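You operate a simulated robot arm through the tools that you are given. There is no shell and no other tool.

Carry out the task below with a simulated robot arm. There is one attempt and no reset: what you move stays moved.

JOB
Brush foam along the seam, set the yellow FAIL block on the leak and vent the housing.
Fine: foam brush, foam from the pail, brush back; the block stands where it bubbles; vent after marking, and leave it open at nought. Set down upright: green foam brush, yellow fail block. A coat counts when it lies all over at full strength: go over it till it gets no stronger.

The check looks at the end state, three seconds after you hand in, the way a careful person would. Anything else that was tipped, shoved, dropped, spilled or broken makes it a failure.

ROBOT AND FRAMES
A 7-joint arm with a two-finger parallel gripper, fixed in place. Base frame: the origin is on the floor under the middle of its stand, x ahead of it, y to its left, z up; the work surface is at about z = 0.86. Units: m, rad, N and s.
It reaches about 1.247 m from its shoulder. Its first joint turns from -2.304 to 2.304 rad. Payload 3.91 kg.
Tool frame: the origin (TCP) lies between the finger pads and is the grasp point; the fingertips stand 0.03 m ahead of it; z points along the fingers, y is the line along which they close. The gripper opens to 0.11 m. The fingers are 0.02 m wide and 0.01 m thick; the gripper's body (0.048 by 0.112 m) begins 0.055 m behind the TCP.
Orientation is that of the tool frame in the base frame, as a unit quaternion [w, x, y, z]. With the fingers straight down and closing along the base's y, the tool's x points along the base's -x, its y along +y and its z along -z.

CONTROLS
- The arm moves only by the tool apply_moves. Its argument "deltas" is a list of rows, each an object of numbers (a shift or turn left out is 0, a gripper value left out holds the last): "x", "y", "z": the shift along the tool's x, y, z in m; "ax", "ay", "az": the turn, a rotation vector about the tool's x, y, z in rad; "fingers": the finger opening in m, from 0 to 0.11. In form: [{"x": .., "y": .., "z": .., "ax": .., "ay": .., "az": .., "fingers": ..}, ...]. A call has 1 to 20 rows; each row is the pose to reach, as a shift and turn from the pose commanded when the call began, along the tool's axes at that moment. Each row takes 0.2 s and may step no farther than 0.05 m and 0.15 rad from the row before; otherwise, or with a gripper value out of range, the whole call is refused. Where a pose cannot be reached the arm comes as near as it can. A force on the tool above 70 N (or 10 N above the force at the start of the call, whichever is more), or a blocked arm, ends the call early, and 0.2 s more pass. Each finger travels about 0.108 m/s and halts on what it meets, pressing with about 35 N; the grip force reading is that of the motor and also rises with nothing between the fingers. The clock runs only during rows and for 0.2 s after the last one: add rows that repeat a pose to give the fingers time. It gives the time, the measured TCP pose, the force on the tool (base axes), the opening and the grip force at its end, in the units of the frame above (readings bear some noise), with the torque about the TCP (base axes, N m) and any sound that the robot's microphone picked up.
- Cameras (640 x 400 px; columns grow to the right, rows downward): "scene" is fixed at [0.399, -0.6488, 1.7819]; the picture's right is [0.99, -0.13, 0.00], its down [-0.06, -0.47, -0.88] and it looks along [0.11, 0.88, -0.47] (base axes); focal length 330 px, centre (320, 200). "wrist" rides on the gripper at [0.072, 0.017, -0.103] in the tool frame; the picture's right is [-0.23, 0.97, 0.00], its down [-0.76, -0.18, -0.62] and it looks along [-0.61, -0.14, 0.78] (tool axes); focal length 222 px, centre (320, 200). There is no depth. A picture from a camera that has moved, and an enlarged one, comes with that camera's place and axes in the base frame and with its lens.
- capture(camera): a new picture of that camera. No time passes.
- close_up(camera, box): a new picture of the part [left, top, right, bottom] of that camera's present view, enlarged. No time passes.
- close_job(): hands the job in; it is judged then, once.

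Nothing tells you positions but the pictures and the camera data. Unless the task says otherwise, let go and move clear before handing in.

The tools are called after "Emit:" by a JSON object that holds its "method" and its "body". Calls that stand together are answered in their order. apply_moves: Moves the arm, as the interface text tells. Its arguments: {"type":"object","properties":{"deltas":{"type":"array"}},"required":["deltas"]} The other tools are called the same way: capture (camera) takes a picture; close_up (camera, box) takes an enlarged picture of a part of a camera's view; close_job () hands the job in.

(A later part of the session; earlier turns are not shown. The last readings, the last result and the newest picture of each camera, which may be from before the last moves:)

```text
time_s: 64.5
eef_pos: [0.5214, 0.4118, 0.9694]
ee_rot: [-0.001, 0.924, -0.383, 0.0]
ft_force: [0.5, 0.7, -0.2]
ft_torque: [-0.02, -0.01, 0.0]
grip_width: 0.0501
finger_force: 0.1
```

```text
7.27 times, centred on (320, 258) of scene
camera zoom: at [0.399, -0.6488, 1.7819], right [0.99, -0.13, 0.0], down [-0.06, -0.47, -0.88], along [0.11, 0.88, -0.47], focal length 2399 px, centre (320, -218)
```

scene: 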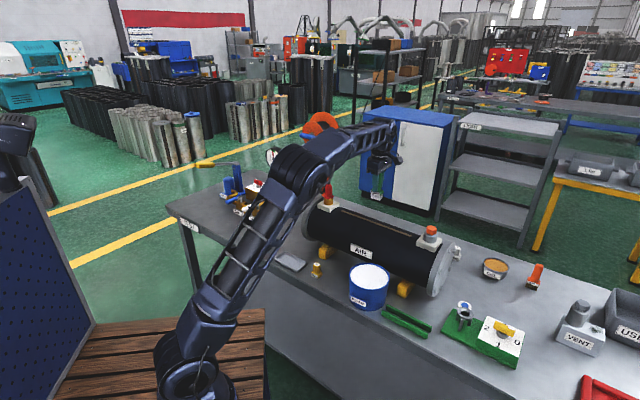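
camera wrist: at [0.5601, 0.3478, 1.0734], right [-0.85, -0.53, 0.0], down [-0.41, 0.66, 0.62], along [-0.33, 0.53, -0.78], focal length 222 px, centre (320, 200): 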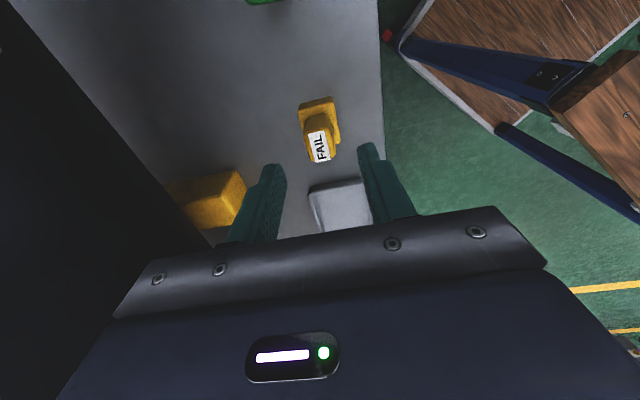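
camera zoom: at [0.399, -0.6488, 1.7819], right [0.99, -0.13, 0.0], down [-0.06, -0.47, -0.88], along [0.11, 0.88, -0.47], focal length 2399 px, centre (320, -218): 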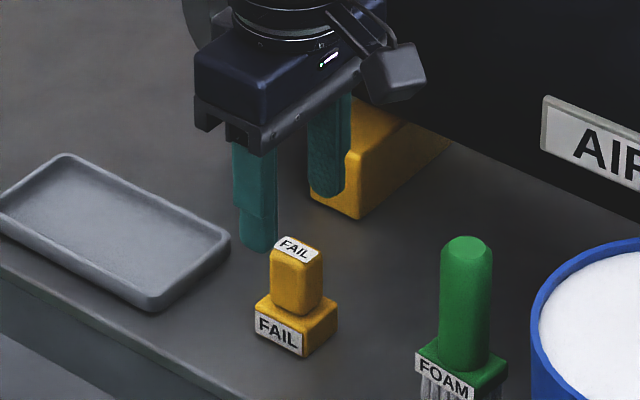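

Alignment is within a millimetre or two. I'll finish the descent and close on the post.

Emit:
{"method": "apply_moves", "body": {"deltas": [{"z": 0.035, "fingers": 0.05}, {"z": 0.0565}, {"z": 0.0565}, {"z": 0.0565, "fingers": 0.03}, {"z": 0.0565, "fingers": 0.012}, {"z": 0.0565, "fingers": 0.012}, {"z": 0.0565, "fingers": 0.012}]}}

Emit:
{"method": "close_up", "body": {"camera": "scene", "box": [290, 230, 350, 285]}}

Emit:
{"method": "close_up", "body": {"camera": "wrist", "box": [260, 120, 380, 240]}}

```text
time_s: 66.1
eef_pos: [0.5227, 0.4131, 0.9149]
ee_rot: [0.0, 0.923, -0.384, -0.001]
ft_force: [-0.3, -0.4, -0.2]
ft_torque: [-0.02, 0.0, 0.02]
grip_width: 0.0218
finger_force: 35.0
```

```text
7.27 times, centred on (320, 258) of scene
camera zoom: at [0.399, -0.6488, 1.7819], right [0.99, -0.13, 0.0], down [-0.06, -0.47, -0.88], along [0.11, 0.88, -0.47], focal length 2399 px, centre (320, -218)
```

zoom: 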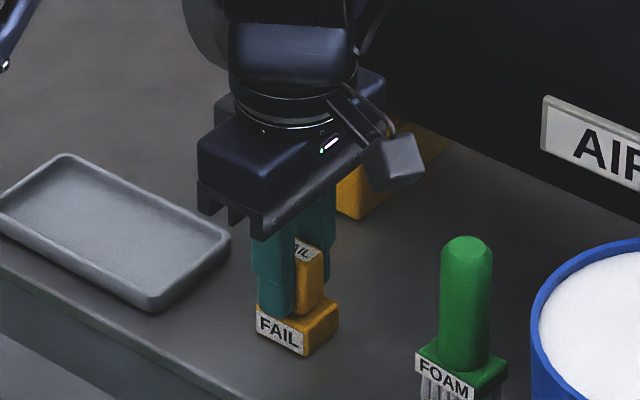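

```text
3.33 times, centred on (320, 180) of wrist
camera zoom: at [0.5604, 0.3481, 1.0173], right [-0.85, -0.53, 0.0], down [-0.41, 0.66, 0.62], along [-0.33, 0.53, -0.78], focal length 740 px, centre (320, 267)
```

zoom: 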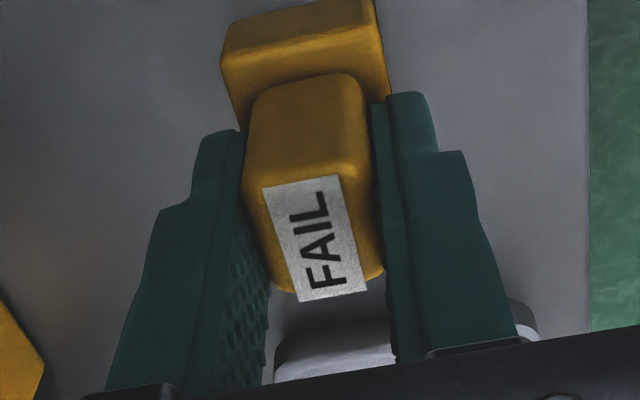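

The block is held (21.8 mm). I'll lift it straight up and carry it over the bubbling spot.

Emit:
{"method": "apply_moves", "body": {"deltas": [{"z": -0.043, "fingers": 0.012}, {"z": -0.087}, {"z": -0.131}, {"z": -0.175}, {"z": -0.219}, {"z": -0.263}, {"z": -0.3}, {"x": 0.033, "y": -0.0282, "z": -0.3}, {"x": 0.066, "y": -0.0564, "z": -0.3}, {"x": 0.099, "y": -0.0846, "z": -0.3}, {"x": 0.1321, "y": -0.1127, "z": -0.3}, {"x": 0.1651, "y": -0.1409, "z": -0.3}, {"x": 0.1982, "y": -0.1691, "z": -0.3}, {"x": 0.2312, "y": -0.1973, "z": -0.3}, {"x": 0.2312, "y": -0.1973, "z": -0.3}]}}

Emit:
{"method": "capture", "body": {"camera": "wrist"}}

Emit:
{"method": "close_up", "body": {"camera": "scene", "box": [340, 150, 460, 250]}}

```text
time_s: 69.3
eef_pos: [0.8272, 0.3858, 1.2142]
ee_rot: [0.0, 0.923, -0.384, 0.0]
ft_force: [-0.4, 0.5, -2.6]
ft_torque: [-0.02, -0.01, -0.02]
grip_width: 0.0216
finger_force: 35.3
```

```text
taken
camera wrist: at [0.8646, 0.3224, 1.3167], right [-0.85, -0.53, 0.0], down [-0.41, 0.66, 0.62], along [-0.33, 0.53, -0.78], focal length 222 px, centre (320, 200)
```

wrist: 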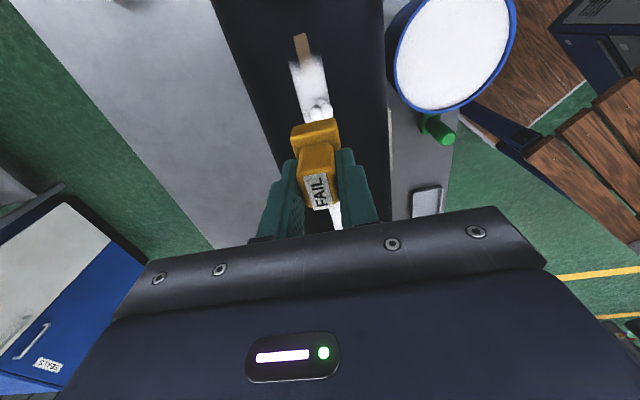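

```text
4.00 times, centred on (400, 200) of scene
camera zoom: at [0.399, -0.6488, 1.7819], right [0.99, -0.13, 0.0], down [-0.06, -0.47, -0.88], along [0.11, 0.88, -0.47], focal length 1320 px, centre (0, 200)
```

zoom: 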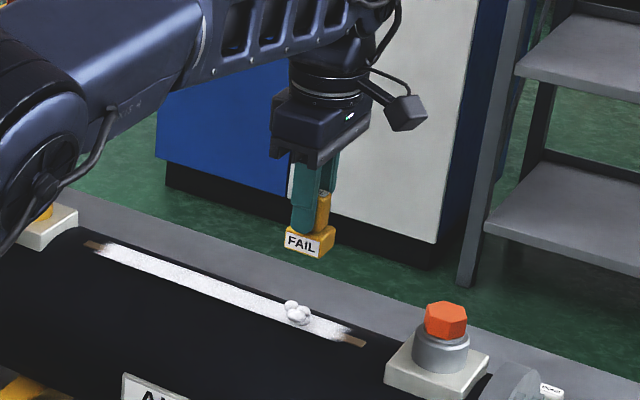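

The block hangs over the bubbles (leak at about e = 0.310 along the seam). I'll correct by 2 mm and lower to just above the surface.

Emit:
{"method": "apply_moves", "body": {"deltas": [{"x": -0.002, "y": -0.0008, "z": 0.035, "fingers": 0.012}, {"x": -0.002, "y": -0.0008, "z": 0.065}, {"x": -0.002, "y": -0.0008, "z": 0.08}, {"x": -0.002, "y": -0.0008, "z": 0.08}]}}

Emit:
{"method": "close_up", "body": {"camera": "scene", "box": [370, 185, 440, 245]}}

Emit:
{"method": "close_up", "body": {"camera": "wrist", "box": [250, 30, 390, 220]}}

```text
time_s: 70.3
eef_pos: [0.8245, 0.3886, 1.1337]
ee_rot: [-0.002, 0.923, -0.384, -0.001]
ft_force: [-0.7, -0.1, -1.2]
ft_torque: [-0.02, -0.01, -0.02]
grip_width: 0.0216
finger_force: 35.1
```

```text
6.67 times, centred on (405, 215) of scene
camera zoom: at [0.399, -0.6488, 1.7819], right [0.99, -0.13, 0.0], down [-0.06, -0.47, -0.88], along [0.11, 0.88, -0.47], focal length 2199 px, centre (-247, 100)
```

zoom: 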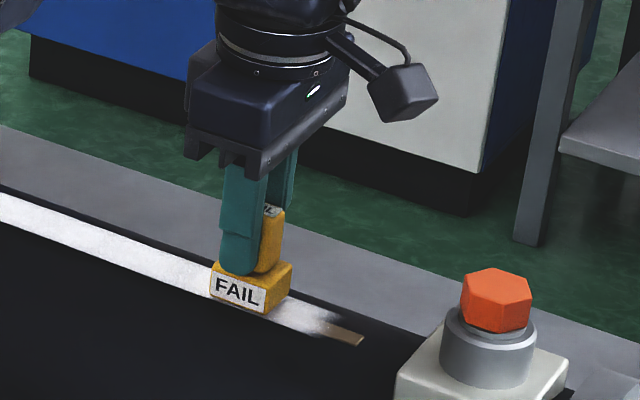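

```text
2.11 times, centred on (320, 125) of wrist
camera zoom: at [0.8628, 0.3247, 1.2369], right [-0.85, -0.53, 0.0], down [-0.41, 0.66, 0.62], along [-0.33, 0.53, -0.78], focal length 468 px, centre (320, 358)
```

zoom: 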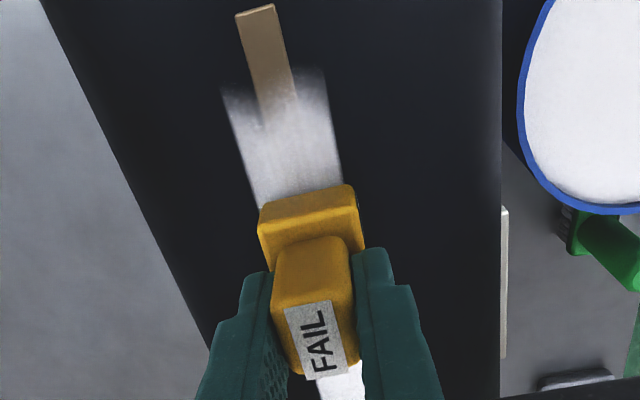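

Before setting the block down, I want to be sure the coat at the right end is truly at full strength, since it looks a little greyer here. I'll lift and shift aside to compare both ends.

Emit:
{"method": "apply_moves", "body": {"deltas": [{"z": -0.04, "fingers": 0.012}, {"z": -0.08}, {"x": -0.03, "z": -0.1}, {"x": -0.07, "z": -0.1}, {"x": -0.09, "z": -0.1}, {"x": -0.09, "z": -0.1}]}}

Emit:
{"method": "capture", "body": {"camera": "wrist"}}

Emit:
{"method": "close_up", "body": {"camera": "wrist", "box": [270, 0, 350, 130]}}

Emit:
{"method": "close_up", "body": {"camera": "scene", "box": [335, 200, 365, 220]}}

Emit:
{"method": "close_up", "body": {"camera": "scene", "box": [390, 220, 420, 240]}}

```text
time_s: 71.7
eef_pos: [0.7621, 0.4529, 1.2344]
ee_rot: [0.0, 0.924, -0.383, -0.001]
ft_force: [1.4, 0.2, -2.3]
ft_torque: [-0.02, 0.0, -0.04]
grip_width: 0.0217
finger_force: 35.2
```

```text
taken
camera wrist: at [0.8006, 0.3882, 1.3371], right [-0.85, -0.53, 0.0], down [-0.41, 0.66, 0.62], along [-0.33, 0.53, -0.78], focal length 222 px, centre (320, 200)
```

wrist: 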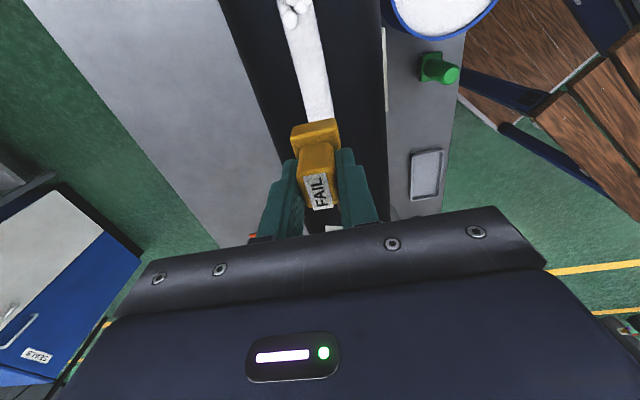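

```text
3.08 times, centred on (310, 65) of wrist
camera zoom: at [0.8006, 0.3882, 1.3371], right [-0.85, -0.53, 0.0], down [-0.41, 0.66, 0.62], along [-0.33, 0.53, -0.78], focal length 684 px, centre (351, 615)
```

zoom: 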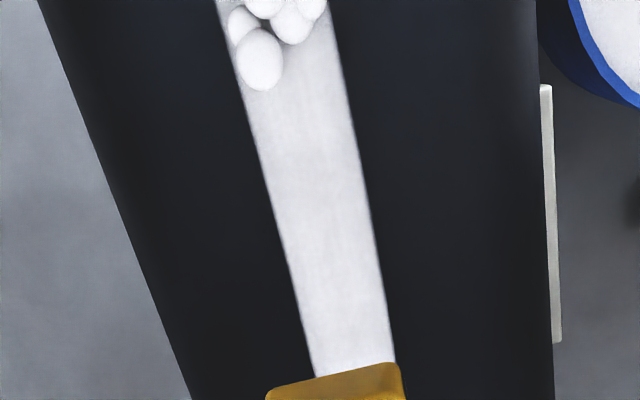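

```text
16.00 times, centred on (350, 210) of scene
camera zoom: at [0.399, -0.6488, 1.7819], right [0.99, -0.13, 0.0], down [-0.06, -0.47, -0.88], along [0.11, 0.88, -0.47], focal length 5278 px, centre (-160, 40)
```

zoom: 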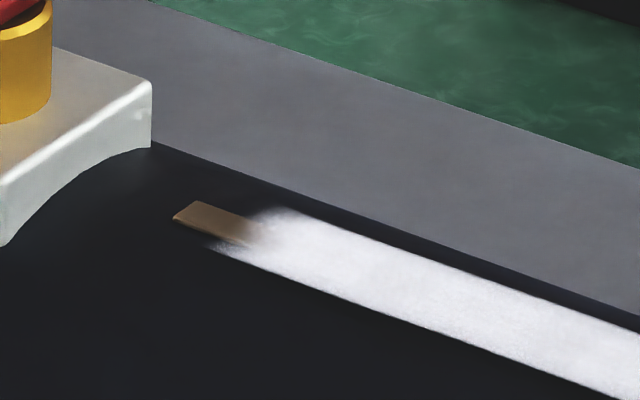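

```text
16.00 times, centred on (405, 230) of scene
camera zoom: at [0.399, -0.6488, 1.7819], right [0.99, -0.13, 0.0], down [-0.06, -0.47, -0.88], along [0.11, 0.88, -0.47], focal length 5278 px, centre (-1040, -280)
```

zoom: 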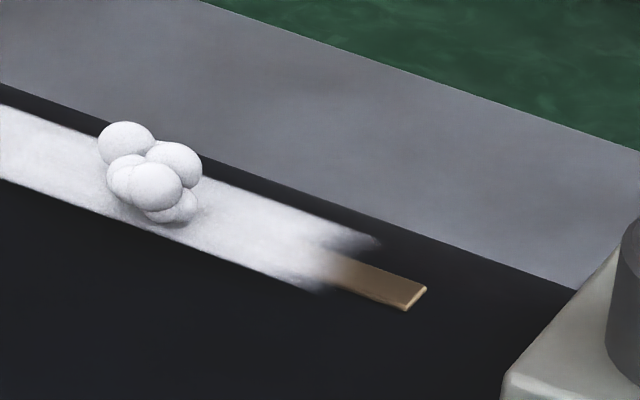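

Both ends stop symmetrically 2 cm short of the seam strip's tips, but the right end fades over a longer distance than the left. I'll zoom in harder to judge whether it's weaker.

Emit:
{"method": "close_up", "body": {"camera": "scene", "box": [344, 204, 362, 216]}}

Emit:
{"method": "close_up", "body": {"camera": "scene", "box": [398, 226, 416, 238]}}

Emit:
{"method": "close_up", "body": {"camera": "scene", "box": [262, 142, 288, 172]}}

```text
16.00 times, centred on (353, 210) of scene
camera zoom: at [0.399, -0.6488, 1.7819], right [0.99, -0.13, 0.0], down [-0.06, -0.47, -0.88], along [0.11, 0.88, -0.47], focal length 5278 px, centre (-208, 40)
```

zoom: 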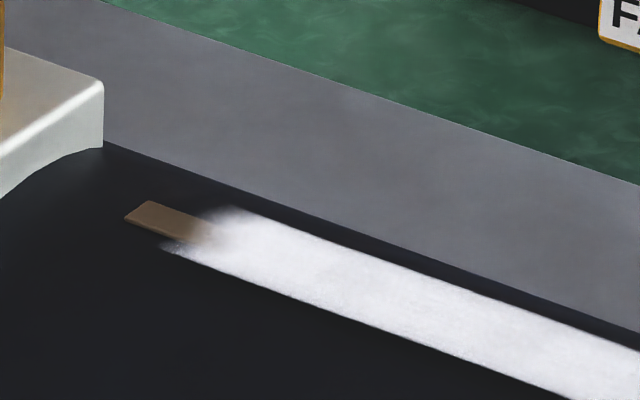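

```text
16.00 times, centred on (407, 232) of scene
camera zoom: at [0.399, -0.6488, 1.7819], right [0.99, -0.13, 0.0], down [-0.06, -0.47, -0.88], along [0.11, 0.88, -0.47], focal length 5278 px, centre (-1072, -312)
```

zoom: 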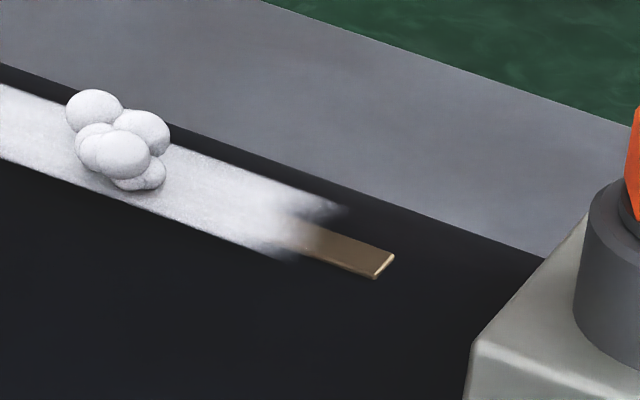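

```text
13.33 times, centred on (275, 157) of scene
camera zoom: at [0.399, -0.6488, 1.7819], right [0.99, -0.13, 0.0], down [-0.06, -0.47, -0.88], along [0.11, 0.88, -0.47], focal length 4398 px, centre (920, 773)
```

zoom: 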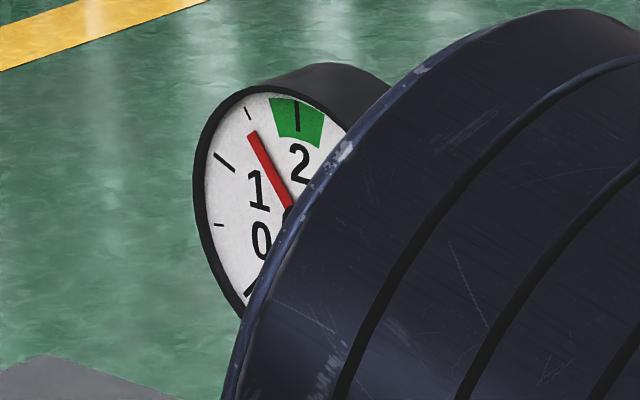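

The gauge has dropped to about 1.55 bar because of the leak, and the right end of the coat does look weaker, as if the brush ran dry there each time. To be safe I'll put the block back on the bench for now and re-brush from the right end with fresh foam.

Emit:
{"method": "apply_moves", "body": {"deltas": [{"x": -0.0281, "y": 0.0396, "fingers": 0.012}, {"x": -0.0563, "y": 0.0791}, {"x": -0.0844, "y": 0.1187}, {"x": -0.1126, "y": 0.1582}, {"x": -0.1407, "y": 0.1978}, {"x": -0.1407, "y": 0.1978, "z": 0.05}, {"x": -0.1407, "y": 0.1978, "z": 0.1}, {"x": -0.1407, "y": 0.1978, "z": 0.15}, {"x": -0.1407, "y": 0.1978, "z": 0.2}, {"x": -0.1407, "y": 0.1978, "z": 0.25}, {"x": -0.1407, "y": 0.1978, "z": 0.29}, {"x": -0.1407, "y": 0.1978, "z": 0.31}, {"x": -0.1407, "y": 0.1978, "z": 0.314}, {"x": -0.1407, "y": 0.1978, "z": 0.314}]}}

Emit:
{"method": "close_up", "body": {"camera": "scene", "box": [290, 230, 350, 285]}}

```text
time_s: 74.7
eef_pos: [0.5223, 0.4136, 0.9206]
ee_rot: [0.0, 0.923, -0.384, -0.001]
ft_force: [0.3, 0.2, -2.0]
ft_torque: [-0.03, 0.01, 0.01]
grip_width: 0.0218
finger_force: 34.7
```

```text
7.27 times, centred on (320, 258) of scene
camera zoom: at [0.399, -0.6488, 1.7819], right [0.99, -0.13, 0.0], down [-0.06, -0.47, -0.88], along [0.11, 0.88, -0.47], focal length 2399 px, centre (320, -218)
```

zoom: 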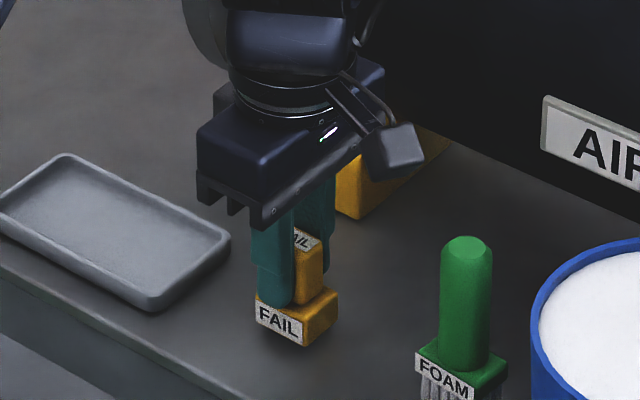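

Emit:
{"method": "apply_moves", "body": {"deltas": [{"z": 0.003, "fingers": 0.012}, {"z": 0.006}, {"z": 0.006}]}}

```text
time_s: 75.5
eef_pos: [0.5216, 0.4132, 0.9141]
ee_rot: [0.0, 0.924, -0.383, -0.001]
ft_force: [-0.1, 0.1, -3.0]
ft_torque: [0.02, 0.0, 0.01]
grip_width: 0.0217
finger_force: 34.6
```

Emit:
{"method": "apply_moves", "body": {"deltas": [{"z": 0.001, "fingers": 0.012}, {"z": 0.002}, {"z": 0.002}]}}

```text
time_s: 76.3
eef_pos: [0.5225, 0.4135, 0.9127]
ee_rot: [-0.001, 0.924, -0.383, 0.0]
ft_force: [0.0, -3.9, 34.3]
ft_torque: [-0.23, 0.13, 0.0]
grip_width: 0.0218
finger_force: 35.3
```

The block is on the bench. I'll ease off, release it, and move over to the brush.

Emit:
{"method": "apply_moves", "body": {"deltas": [{"z": -0.0012, "fingers": 0.012}, {"z": -0.0012, "fingers": 0.035}, {"z": -0.0012, "fingers": 0.05}, {"z": -0.0012, "fingers": 0.05}, {"z": -0.04, "fingers": 0.05}, {"z": -0.085, "fingers": 0.055}, {"z": -0.125, "fingers": 0.055}]}}

Emit:
{"method": "close_up", "body": {"camera": "scene", "box": [290, 230, 350, 285]}}

```text
time_s: 77.9
eef_pos: [0.5212, 0.4113, 1.0368]
ee_rot: [0.0, 0.924, -0.383, -0.001]
ft_force: [0.7, -0.1, -0.4]
ft_torque: [0.01, 0.0, -0.03]
grip_width: 0.055
finger_force: 0.0
```

```text
7.27 times, centred on (320, 258) of scene
camera zoom: at [0.399, -0.6488, 1.7819], right [0.99, -0.13, 0.0], down [-0.06, -0.47, -0.88], along [0.11, 0.88, -0.47], focal length 2399 px, centre (320, -218)
```

zoom: 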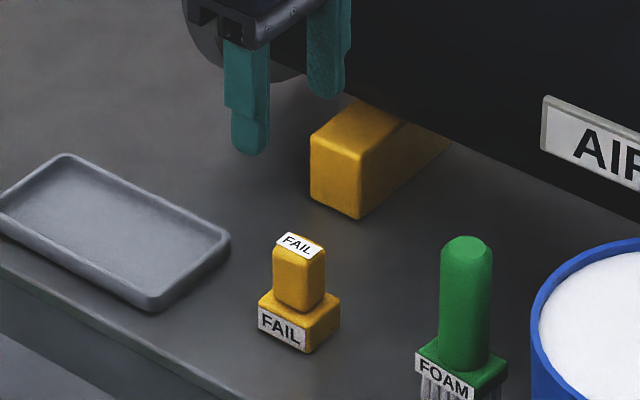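

The block stands upright. I'll go over the brush, come down and grip it low on the handle, right above the head.

Emit:
{"method": "apply_moves", "body": {"deltas": [{"x": 0.037, "y": -0.0022, "fingers": 0.055}, {"x": 0.074, "y": -0.0044}, {"x": 0.1112, "y": -0.0065}, {"x": 0.1112, "y": -0.0065}, {"x": 0.1112, "y": -0.0065, "z": 0.045}, {"x": 0.1112, "y": -0.0065, "z": 0.085}, {"x": 0.1112, "y": -0.0065, "z": 0.107}, {"x": 0.1112, "y": -0.0065, "z": 0.107}, {"x": 0.1112, "y": -0.0065, "z": 0.107, "fingers": 0.02}, {"x": 0.1112, "y": -0.0065, "z": 0.107, "fingers": 0.02}, {"x": 0.1112, "y": -0.0065, "z": 0.107, "fingers": 0.02}]}}

Emit:
{"method": "close_up", "body": {"camera": "scene", "box": [300, 230, 390, 310]}}

```text
time_s: 80.3
eef_pos: [0.6055, 0.3385, 0.9305]
ee_rot: [0.0, 0.924, -0.383, -0.001]
ft_force: [-0.2, -0.2, 1.1]
ft_torque: [0.01, 0.03, -0.02]
grip_width: 0.0273
finger_force: 35.2
```

```text
5.00 times, centred on (345, 270) of scene
camera zoom: at [0.399, -0.6488, 1.7819], right [0.99, -0.13, 0.0], down [-0.06, -0.47, -0.88], along [0.11, 0.88, -0.47], focal length 1649 px, centre (195, -150)
```

zoom: 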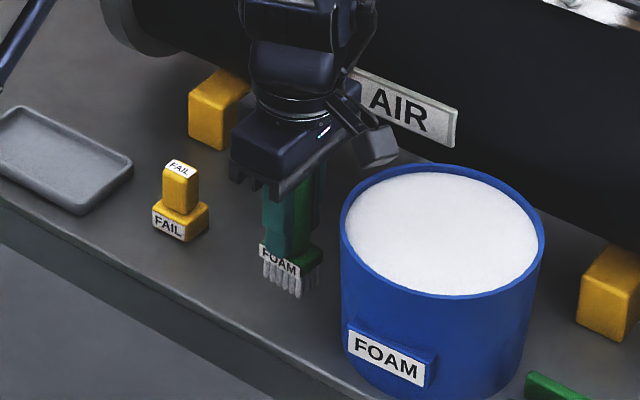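

I have the brush again, held just above its head. I'll lift it over the pail and dip with gentle contact.

Emit:
{"method": "apply_moves", "body": {"deltas": [{"z": -0.05, "fingers": 0.02}, {"z": -0.1}, {"z": -0.15}, {"z": -0.2}, {"x": 0.0405, "y": -0.0035, "z": -0.2}, {"x": 0.0811, "y": -0.007, "z": -0.2}, {"x": 0.1216, "y": -0.0106, "z": -0.2}, {"x": 0.1216, "y": -0.0106, "z": -0.155}, {"x": 0.1216, "y": -0.0106, "z": -0.12}, {"x": 0.1216, "y": -0.0106, "z": -0.106}, {"x": 0.1216, "y": -0.0106, "z": -0.102}, {"x": 0.1216, "y": -0.0106, "z": -0.1}, {"x": 0.1216, "y": -0.0106, "z": -0.0985}, {"x": 0.1216, "y": -0.0106, "z": -0.0985}]}}

Emit:
{"method": "close_up", "body": {"camera": "scene", "box": [310, 200, 430, 310]}}

```text
time_s: 83.3
eef_pos: [0.6988, 0.2598, 1.0302]
ee_rot: [-0.002, 0.923, -0.384, 0.0]
ft_force: [3.4, 1.5, 35.9]
ft_torque: [0.08, -0.08, 0.0]
grip_width: 0.0275
finger_force: 34.9
```

```text
3.64 times, centred on (370, 255) of scene
camera zoom: at [0.399, -0.6488, 1.7819], right [0.99, -0.13, 0.0], down [-0.06, -0.47, -0.88], along [0.11, 0.88, -0.47], focal length 1200 px, centre (138, 0)
```

zoom: 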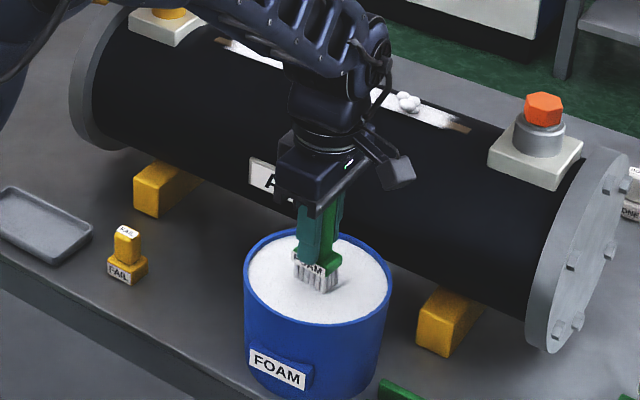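

The brush is loading (36 N on the foam). I'll let it soak briefly, then carry it to the right end of the seam.

Emit:
{"method": "apply_moves", "body": {"deltas": [{"z": 0.0, "fingers": 0.02}, {"z": 0.0}, {"z": -0.03}, {"z": -0.075}, {"z": -0.12}, {"z": -0.165}, {"z": -0.185}, {"x": 0.0141, "y": -0.0361, "z": -0.185}, {"x": 0.0282, "y": -0.0723, "z": -0.185}, {"x": 0.0424, "y": -0.1084, "z": -0.185}, {"x": 0.0565, "y": -0.1446, "z": -0.185}, {"x": 0.0706, "y": -0.1807, "z": -0.185}, {"x": 0.0706, "y": -0.1807, "z": -0.15}, {"x": 0.0706, "y": -0.1807, "z": -0.125}, {"x": 0.0706, "y": -0.1807, "z": -0.118}, {"x": 0.0706, "y": -0.1807, "z": -0.118}]}}

Emit:
{"method": "close_up", "body": {"camera": "scene", "box": [380, 190, 450, 250]}}

Emit:
{"method": "capture", "body": {"camera": "wrist"}}

```text
time_s: 86.7
eef_pos: [0.877, 0.3381, 1.1462]
ee_rot: [-0.001, 0.923, -0.384, -0.001]
ft_force: [-0.5, 0.8, -0.9]
ft_torque: [0.01, -0.02, 0.01]
grip_width: 0.0272
finger_force: 35.1
```

```text
6.67 times, centred on (415, 220) of scene
camera zoom: at [0.399, -0.6488, 1.7819], right [0.99, -0.13, 0.0], down [-0.06, -0.47, -0.88], along [0.11, 0.88, -0.47], focal length 2199 px, centre (-313, 67)
```

zoom: 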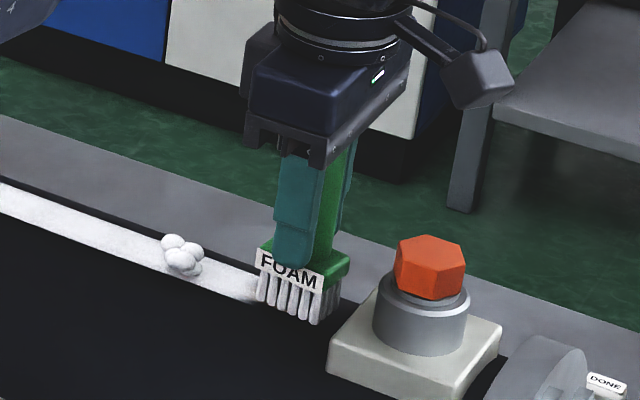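

```text
taken
camera wrist: at [0.9145, 0.273, 1.2493], right [-0.85, -0.53, 0.0], down [-0.41, 0.66, 0.62], along [-0.33, 0.53, -0.78], focal length 222 px, centre (320, 200)
```

wrist: 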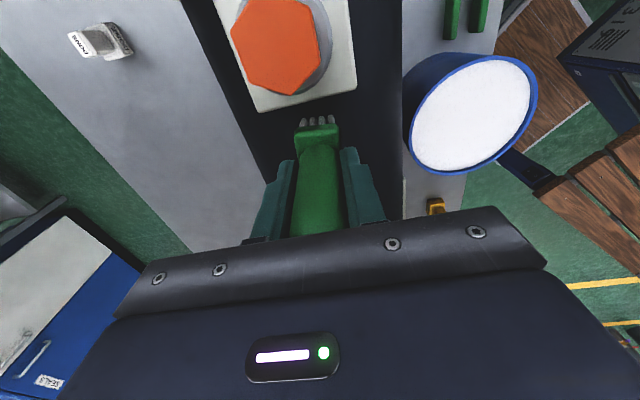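

The brush is right over the seam's right end. I'll lower it into contact.

Emit:
{"method": "apply_moves", "body": {"deltas": [{"z": 0.003, "fingers": 0.02}, {"z": 0.005}, {"z": 0.0065}, {"z": 0.0065}]}}

```text
time_s: 87.7
eef_pos: [0.8761, 0.3384, 1.1395]
ee_rot: [-0.001, 0.924, -0.384, 0.0]
ft_force: [1.0, -0.6, 3.0]
ft_torque: [-0.08, -0.01, 0.03]
grip_width: 0.0272
finger_force: 34.7
```

Contact just began. I'll press a bit more and scrub the right 5 cm slowly with the fresh foam.

Emit:
{"method": "apply_moves", "body": {"deltas": [{"z": 0.0015, "fingers": 0.02}, {"x": -0.008, "z": 0.0015}, {"x": -0.016, "z": 0.0015}, {"x": -0.024, "z": 0.0015}, {"x": -0.032, "z": 0.0015}, {"x": -0.04, "z": 0.0015}, {"x": -0.05, "z": 0.0015}, {"x": -0.04, "z": 0.0015}, {"x": -0.03, "z": 0.0015}, {"x": -0.02, "z": 0.0015}, {"x": -0.01, "z": 0.0015}, {"x": 0.0, "z": 0.0015}, {"x": -0.01, "z": 0.0015}, {"x": -0.02, "z": 0.0015}, {"x": -0.035, "z": 0.0015}, {"x": -0.05, "z": 0.0015}, {"x": -0.065, "z": 0.0015}, {"x": -0.08, "z": 0.0015}]}}

Emit:
{"method": "close_up", "body": {"camera": "scene", "box": [398, 226, 416, 238]}}

Emit:
{"method": "capture", "body": {"camera": "wrist"}}

```text
time_s: 91.5
eef_pos: [0.8183, 0.3937, 1.1393]
ee_rot: [-0.002, 0.924, -0.383, 0.0]
ft_force: [6.9, -9.0, 44.3]
ft_torque: [-0.58, -0.38, -0.01]
grip_width: 0.0272
finger_force: 35.1
```

```text
16.00 times, centred on (407, 232) of scene
camera zoom: at [0.399, -0.6488, 1.7819], right [0.99, -0.13, 0.0], down [-0.06, -0.47, -0.88], along [0.11, 0.88, -0.47], focal length 5278 px, centre (-1072, -312)
```

zoom: 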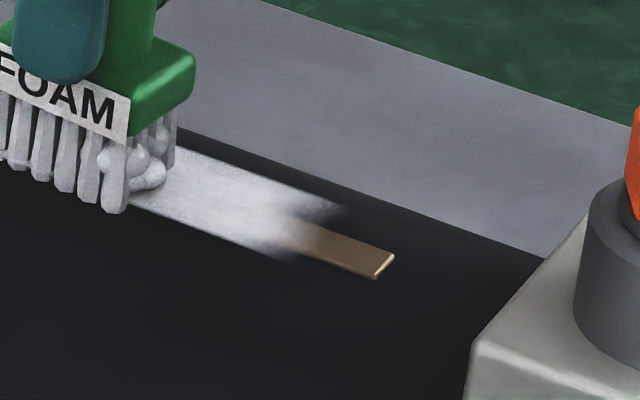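

```text
taken
camera wrist: at [0.8567, 0.3297, 1.2427], right [-0.85, -0.53, 0.0], down [-0.41, 0.66, 0.63], along [-0.33, 0.53, -0.78], focal length 222 px, centre (320, 200)
```

wrist: 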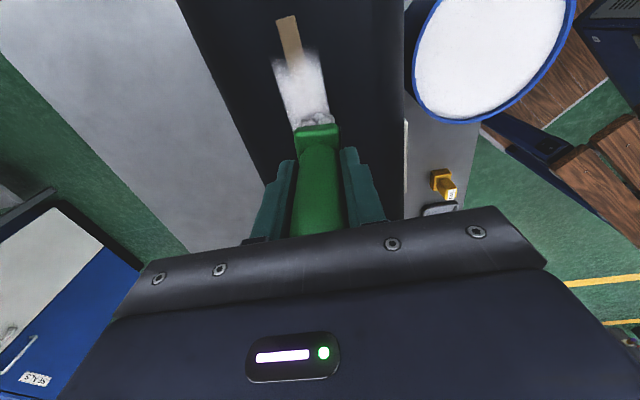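

Nothing changes at the right fringe even with fresh foam, so the coat there is already at full strength. While the brush is wet I'll make one last full pass to the left.

Emit:
{"method": "apply_moves", "body": {"deltas": [{"x": -0.02, "z": -0.001, "fingers": 0.02}, {"x": -0.04, "z": -0.001}, {"x": -0.06, "z": -0.001}, {"x": -0.08, "z": -0.001}, {"x": -0.1, "z": -0.001}, {"x": -0.12, "z": -0.001}, {"x": -0.14, "z": -0.001}, {"x": -0.16, "z": -0.001}, {"x": -0.18, "z": -0.001}, {"x": -0.2, "z": -0.001}, {"x": -0.22, "z": -0.001}, {"x": -0.236, "z": -0.001}, {"x": -0.22, "z": -0.001}, {"x": -0.2, "z": -0.001}, {"x": -0.2, "z": -0.03}, {"x": -0.2, "z": -0.07}, {"x": -0.2, "z": -0.11}]}}

Emit:
{"method": "close_up", "body": {"camera": "scene", "box": [330, 190, 440, 260]}}

Emit:
{"method": "capture", "body": {"camera": "wrist"}}

```text
time_s: 95.1
eef_pos: [0.6797, 0.5359, 1.2479]
ee_rot: [0.0, 0.924, -0.383, -0.002]
ft_force: [0.2, -0.3, -1.0]
ft_torque: [-0.04, -0.01, 0.01]
grip_width: 0.0271
finger_force: 34.5
```

```text
5.71 times, centred on (385, 225) of scene
camera zoom: at [0.399, -0.6488, 1.7819], right [0.99, -0.13, 0.0], down [-0.06, -0.47, -0.88], along [0.11, 0.88, -0.47], focal length 1885 px, centre (-51, 57)
```

zoom: 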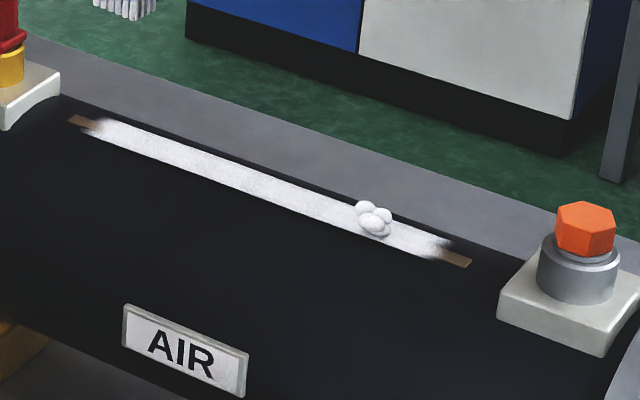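

```text
taken
camera wrist: at [0.7179, 0.4715, 1.3507], right [-0.85, -0.53, 0.0], down [-0.41, 0.66, 0.62], along [-0.33, 0.53, -0.78], focal length 222 px, centre (320, 200)
```

wrist: 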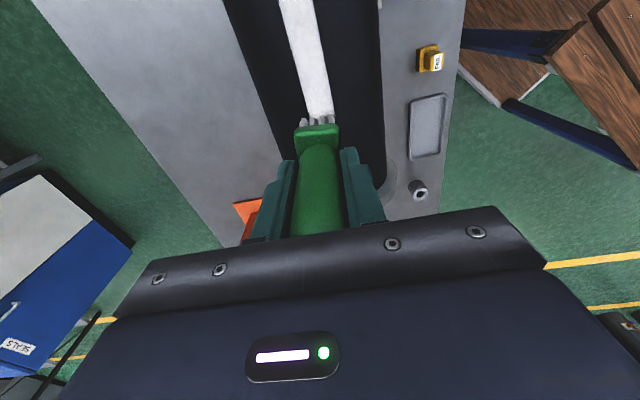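

The coat looks the same as before the last pass, so it's at full strength all along. I'll take the brush back to its spot.

Emit:
{"method": "apply_moves", "body": {"deltas": [{"x": 0.0174, "y": 0.0386, "fingers": 0.02}, {"x": 0.0348, "y": 0.0771}, {"x": 0.0523, "y": 0.1157}, {"x": 0.0697, "y": 0.1542}, {"x": 0.0871, "y": 0.1928}, {"x": 0.0871, "y": 0.1928, "z": 0.05}, {"x": 0.0871, "y": 0.1928, "z": 0.1}, {"x": 0.0871, "y": 0.1928, "z": 0.15}, {"x": 0.0871, "y": 0.1928, "z": 0.2}, {"x": 0.0871, "y": 0.1928, "z": 0.25}, {"x": 0.0871, "y": 0.1928, "z": 0.29}, {"x": 0.0871, "y": 0.1928, "z": 0.31}, {"x": 0.0871, "y": 0.1928, "z": 0.315}, {"x": 0.0871, "y": 0.1928, "z": 0.315}]}}

Emit:
{"method": "close_up", "body": {"camera": "scene", "box": [300, 230, 390, 310]}}

```text
time_s: 98.1
eef_pos: [0.6049, 0.3378, 0.9338]
ee_rot: [-0.001, 0.924, -0.384, 0.0]
ft_force: [0.7, -0.4, -0.8]
ft_torque: [0.01, -0.01, -0.02]
grip_width: 0.0271
finger_force: 35.1
```

```text
5.00 times, centred on (345, 270) of scene
camera zoom: at [0.399, -0.6488, 1.7819], right [0.99, -0.13, 0.0], down [-0.06, -0.47, -0.88], along [0.11, 0.88, -0.47], focal length 1649 px, centre (195, -150)
```

zoom: 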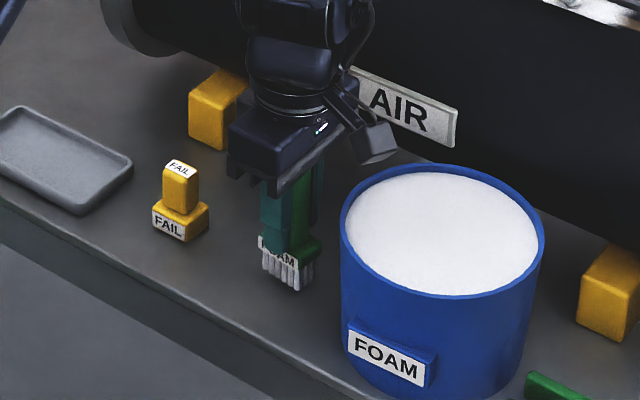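

Emit:
{"method": "apply_moves", "body": {"deltas": [{"z": 0.003, "fingers": 0.02}, {"z": 0.006}, {"z": 0.007}, {"z": 0.007}]}}

```text
time_s: 99.1
eef_pos: [0.6029, 0.3387, 0.9265]
ee_rot: [-0.001, 0.923, -0.384, -0.001]
ft_force: [0.0, 0.1, -0.6]
ft_torque: [0.02, -0.01, -0.03]
grip_width: 0.0272
finger_force: 35.4
```

Emit:
{"method": "apply_moves", "body": {"deltas": [{"z": 0.0008, "fingers": 0.02}, {"z": 0.0016}, {"z": 0.0016}]}}

```text
time_s: 99.9
eef_pos: [0.6051, 0.3383, 0.9255]
ee_rot: [-0.001, 0.923, -0.384, 0.0]
ft_force: [0.3, -1.6, 16.0]
ft_torque: [-0.07, 0.18, 0.03]
grip_width: 0.027
finger_force: 35.1
```

The bristles are down (16 N). I'll ease off, release, rise, and check the brush stands.

Emit:
{"method": "apply_moves", "body": {"deltas": [{"z": -0.0008, "fingers": 0.02}, {"z": -0.0008, "fingers": 0.04}, {"z": -0.0008, "fingers": 0.06}, {"z": -0.0008, "fingers": 0.06}, {"z": -0.03, "fingers": 0.06}, {"z": -0.07, "fingers": 0.06}, {"z": -0.11, "fingers": 0.06}]}}

Emit:
{"method": "close_up", "body": {"camera": "scene", "box": [300, 230, 390, 310]}}

Emit:
{"method": "capture", "body": {"camera": "wrist"}}

```text
time_s: 101.5
eef_pos: [0.6043, 0.3385, 1.0358]
ee_rot: [-0.001, 0.923, -0.384, 0.0]
ft_force: [0.3, -0.5, -0.6]
ft_torque: [-0.04, 0.05, -0.01]
grip_width: 0.0599
finger_force: 0.1
```

```text
5.00 times, centred on (345, 270) of scene
camera zoom: at [0.399, -0.6488, 1.7819], right [0.99, -0.13, 0.0], down [-0.06, -0.47, -0.88], along [0.11, 0.88, -0.47], focal length 1649 px, centre (195, -150)
```

zoom: 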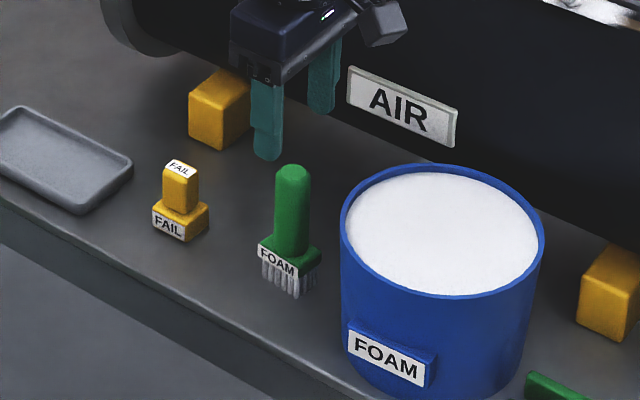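

```text
taken
camera wrist: at [0.6423, 0.2749, 1.1387], right [-0.85, -0.53, 0.0], down [-0.41, 0.66, 0.62], along [-0.33, 0.53, -0.78], focal length 222 px, centre (320, 200)
```

wrist: 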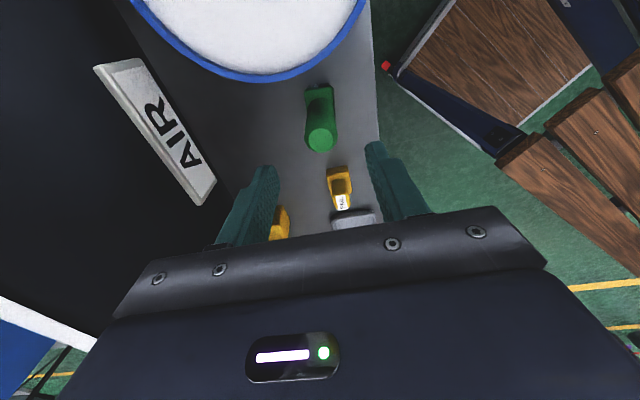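

The brush is back and upright. I'll move over to the block and grip it again.

Emit:
{"method": "apply_moves", "body": {"deltas": [{"x": -0.037, "y": 0.0018, "fingers": 0.05}, {"x": -0.074, "y": 0.0036}, {"x": -0.111, "y": 0.0054}, {"x": -0.111, "y": 0.0054}, {"x": -0.111, "y": 0.0054, "z": 0.04}, {"x": -0.111, "y": 0.0054, "z": 0.06}, {"x": -0.111, "y": 0.0054, "z": 0.06}]}}

Emit:
{"method": "capture", "body": {"camera": "wrist"}}

Emit:
{"method": "close_up", "body": {"camera": "scene", "box": [290, 230, 350, 285]}}

```text
time_s: 103.1
eef_pos: [0.522, 0.413, 0.9756]
ee_rot: [-0.001, 0.923, -0.384, 0.0]
ft_force: [-0.2, -1.2, -0.1]
ft_torque: [-0.01, 0.01, -0.02]
grip_width: 0.05
finger_force: 0.1
```

```text
taken
camera wrist: at [0.5595, 0.3492, 1.0783], right [-0.85, -0.53, 0.0], down [-0.41, 0.66, 0.62], along [-0.33, 0.53, -0.78], focal length 222 px, centre (320, 200)
```

wrist: 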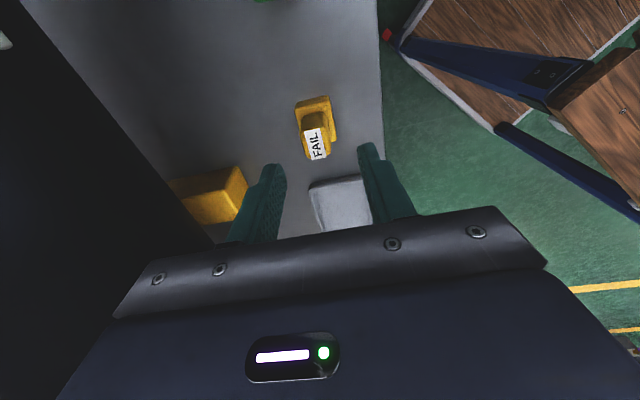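

```text
7.27 times, centred on (320, 258) of scene
camera zoom: at [0.399, -0.6488, 1.7819], right [0.99, -0.13, 0.0], down [-0.06, -0.47, -0.88], along [0.11, 0.88, -0.47], focal length 2399 px, centre (320, -218)
```

zoom: 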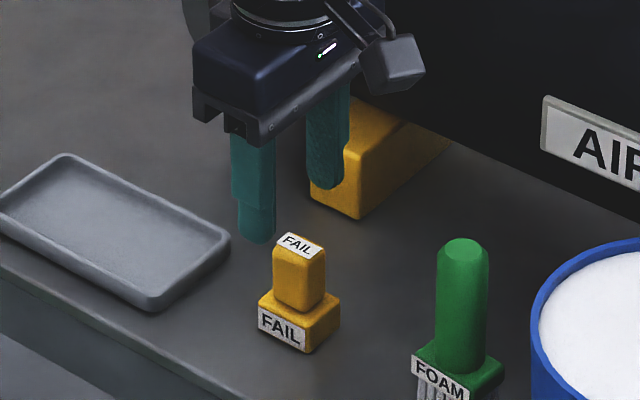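

Aligned within a millimetre. I'll descend and grip.

Emit:
{"method": "apply_moves", "body": {"deltas": [{"z": 0.035, "fingers": 0.05}, {"z": 0.0608}, {"z": 0.0608}, {"z": 0.0608, "fingers": 0.03}, {"z": 0.0608, "fingers": 0.012}, {"z": 0.0608, "fingers": 0.012}, {"z": 0.0608, "fingers": 0.012}]}}

```text
time_s: 104.7
eef_pos: [0.521, 0.4133, 0.9149]
ee_rot: [-0.001, 0.923, -0.384, -0.001]
ft_force: [0.4, -0.3, -0.4]
ft_torque: [-0.02, 0.0, 0.02]
grip_width: 0.0215
finger_force: 35.2
```

The block is gripped (21.5 mm). I'll carry it over the leak again.

Emit:
{"method": "apply_moves", "body": {"deltas": [{"z": -0.043, "fingers": 0.012}, {"z": -0.087}, {"z": -0.131}, {"z": -0.175}, {"z": -0.219}, {"z": -0.263}, {"z": -0.28}, {"x": 0.0333, "y": -0.0282, "z": -0.28}, {"x": 0.0667, "y": -0.0565, "z": -0.28}, {"x": 0.1, "y": -0.0847, "z": -0.28}, {"x": 0.1334, "y": -0.1129, "z": -0.28}, {"x": 0.1668, "y": -0.1411, "z": -0.28}, {"x": 0.2001, "y": -0.1694, "z": -0.28}, {"x": 0.2335, "y": -0.1976, "z": -0.28}, {"x": 0.2335, "y": -0.1976, "z": -0.28}]}}

Emit:
{"method": "capture", "body": {"camera": "wrist"}}

Emit:
{"method": "close_up", "body": {"camera": "scene", "box": [370, 175, 440, 245]}}

```text
time_s: 107.9
eef_pos: [0.8264, 0.3873, 1.1951]
ee_rot: [-0.001, 0.924, -0.383, -0.001]
ft_force: [-0.5, -0.3, -2.3]
ft_torque: [-0.01, 0.02, 0.01]
grip_width: 0.0215
finger_force: 35.0
```

```text
taken
camera wrist: at [0.8641, 0.3228, 1.2969], right [-0.85, -0.53, 0.0], down [-0.41, 0.66, 0.62], along [-0.33, 0.53, -0.78], focal length 222 px, centre (320, 200)
```

wrist: 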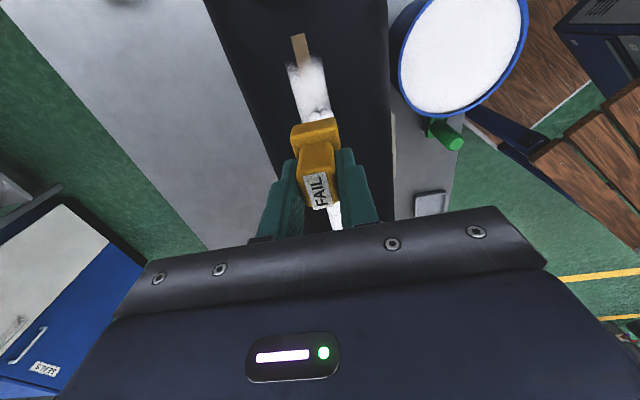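

```text
5.71 times, centred on (405, 210) of scene
camera zoom: at [0.399, -0.6488, 1.7819], right [0.99, -0.13, 0.0], down [-0.06, -0.47, -0.88], along [0.11, 0.88, -0.47], focal length 1885 px, centre (-166, 143)
```

zoom: 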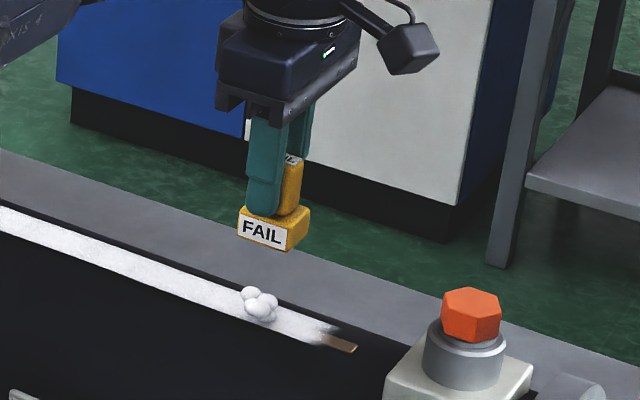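

The block is exactly above the bubbles. I'll lower it to just above the surface.

Emit:
{"method": "apply_moves", "body": {"deltas": [{"z": 0.03, "fingers": 0.012}, {"z": 0.053}, {"z": 0.062}, {"z": 0.0645}, {"z": 0.0645}]}}

Emit:
{"method": "close_up", "body": {"camera": "scene", "box": [380, 195, 425, 240]}}

```text
time_s: 109.1
eef_pos: [0.8254, 0.388, 1.1287]
ee_rot: [0.0, 0.924, -0.384, -0.001]
ft_force: [0.7, 0.6, -1.7]
ft_torque: [-0.01, -0.01, -0.01]
grip_width: 0.0216
finger_force: 34.6
```

```text
8.89 times, centred on (402, 218) of scene
camera zoom: at [0.399, -0.6488, 1.7819], right [0.99, -0.13, 0.0], down [-0.06, -0.47, -0.88], along [0.11, 0.88, -0.47], focal length 2932 px, centre (-413, 44)
```

zoom: 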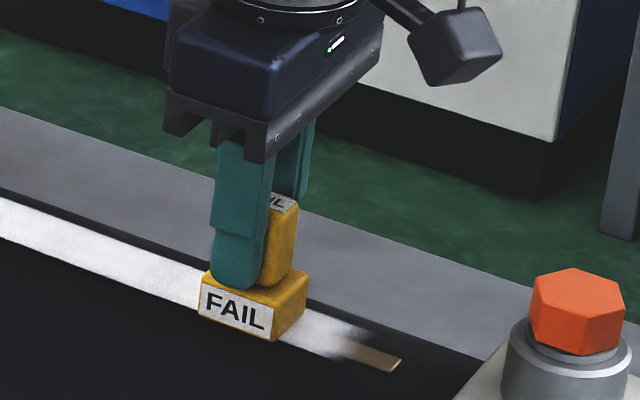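

Emit:
{"method": "apply_moves", "body": {"deltas": [{"z": 0.0015, "fingers": 0.012}, {"z": 0.003}, {"z": 0.003}]}}

```text
time_s: 109.9
eef_pos: [0.8262, 0.3872, 1.1275]
ee_rot: [-0.002, 0.923, -0.384, 0.0]
ft_force: [2.2, 0.5, 18.5]
ft_torque: [-0.11, 0.11, -0.04]
grip_width: 0.0218
finger_force: 35.0
```

The block touches down (18 N). I'll ease the pressure before letting go.

Emit:
{"method": "apply_moves", "body": {"deltas": [{"z": -0.001, "fingers": 0.012}, {"z": -0.0012, "fingers": 0.012}]}}

```text
time_s: 110.5
eef_pos: [0.8263, 0.3872, 1.1283]
ee_rot: [-0.002, 0.923, -0.384, -0.001]
ft_force: [5.5, 3.8, 16.1]
ft_torque: [0.09, -0.12, 0.01]
grip_width: 0.0214
finger_force: 35.1
```

Emit:
{"method": "apply_moves", "body": {"deltas": [{"z": -0.0006, "fingers": 0.012}, {"z": -0.0008, "fingers": 0.012}]}}

```text
time_s: 111.1
eef_pos: [0.8252, 0.3871, 1.128]
ee_rot: [-0.001, 0.924, -0.383, -0.001]
ft_force: [1.3, 4.0, 8.8]
ft_torque: [0.11, -0.07, 0.0]
grip_width: 0.0219
finger_force: 35.1
```

Emit:
{"method": "apply_moves", "body": {"deltas": [{"z": -0.0005, "fingers": 0.012}, {"z": -0.0005, "fingers": 0.026}, {"z": -0.0005, "fingers": 0.032}, {"z": -0.0005, "fingers": 0.042}, {"z": -0.0005, "fingers": 0.05}]}}

Emit:
{"method": "close_up", "body": {"camera": "scene", "box": [380, 195, 425, 240]}}

Emit:
{"method": "close_up", "body": {"camera": "wrist", "box": [250, 30, 390, 220]}}

```text
time_s: 112.3
eef_pos: [0.8254, 0.3861, 1.1291]
ee_rot: [-0.001, 0.924, -0.383, -0.001]
ft_force: [0.7, -0.2, 0.8]
ft_torque: [0.03, 0.04, 0.03]
grip_width: 0.0501
finger_force: 0.0
```

```text
8.89 times, centred on (402, 218) of scene
camera zoom: at [0.399, -0.6488, 1.7819], right [0.99, -0.13, 0.0], down [-0.06, -0.47, -0.88], along [0.11, 0.88, -0.47], focal length 2932 px, centre (-413, 44)
```

zoom: 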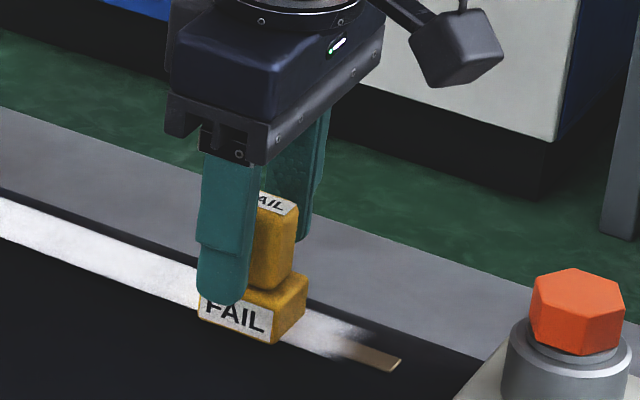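

```text
2.11 times, centred on (320, 125) of wrist
camera zoom: at [0.8644, 0.3228, 1.2318], right [-0.85, -0.53, 0.0], down [-0.41, 0.66, 0.62], along [-0.33, 0.53, -0.78], focal length 468 px, centre (320, 358)
```

zoom: 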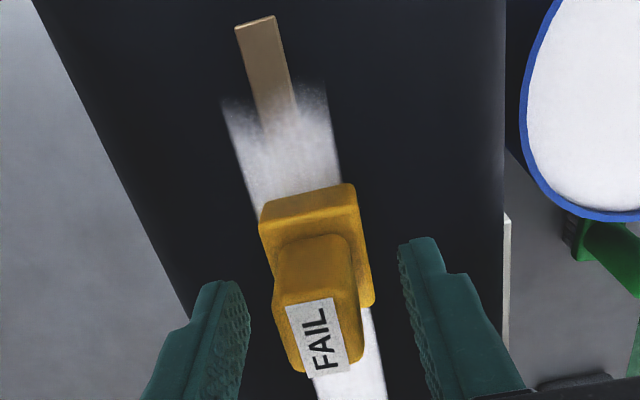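

The block stands upright on the leak and the fingers are clear of it. I'll rise straight up and check.

Emit:
{"method": "apply_moves", "body": {"deltas": [{"z": -0.02, "fingers": 0.05}, {"z": -0.06}, {"z": -0.1}, {"z": -0.13}]}}

Emit:
{"method": "close_up", "body": {"camera": "scene", "box": [370, 190, 440, 245]}}

Emit:
{"method": "capture", "body": {"camera": "scene"}}

Emit:
{"method": "close_up", "body": {"camera": "wrist", "box": [250, 0, 390, 220]}}

```text
time_s: 113.3
eef_pos: [0.8271, 0.3873, 1.259]
ee_rot: [0.001, 0.924, -0.383, -0.001]
ft_force: [0.1, -0.4, -0.6]
ft_torque: [0.01, 0.01, -0.02]
grip_width: 0.0502
finger_force: 0.1
```

```text
7.27 times, centred on (405, 218) of scene
camera zoom: at [0.399, -0.6488, 1.7819], right [0.99, -0.13, 0.0], down [-0.06, -0.47, -0.88], along [0.11, 0.88, -0.47], focal length 2399 px, centre (-298, 73)
```

zoom: 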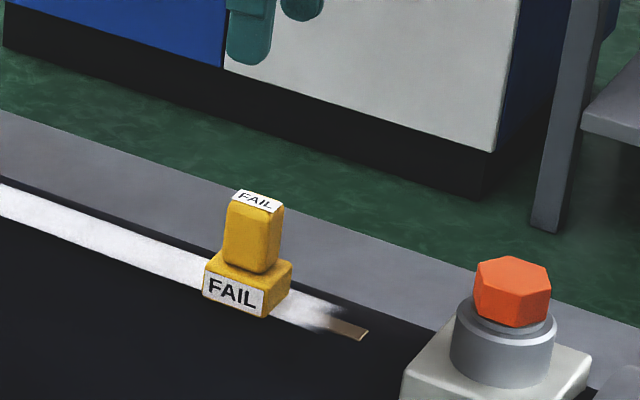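

```text
taken
```

scene: 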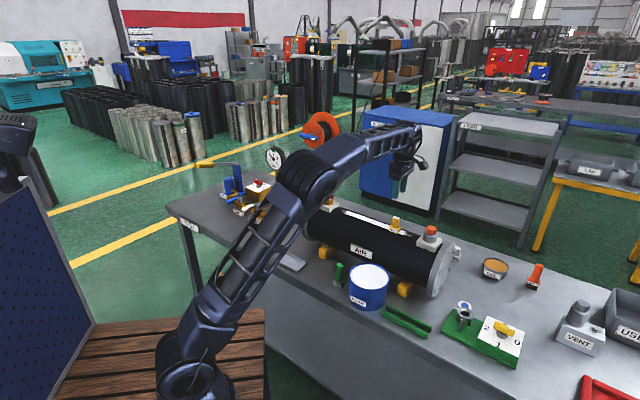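

```text
1.82 times, centred on (320, 110) of wrist
camera zoom: at [0.8647, 0.3234, 1.3618], right [-0.85, -0.53, 0.0], down [-0.41, 0.66, 0.62], along [-0.33, 0.53, -0.78], focal length 404 px, centre (320, 364)
```

zoom: 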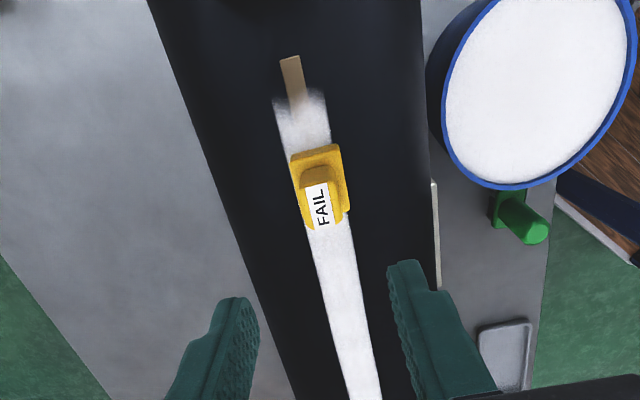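

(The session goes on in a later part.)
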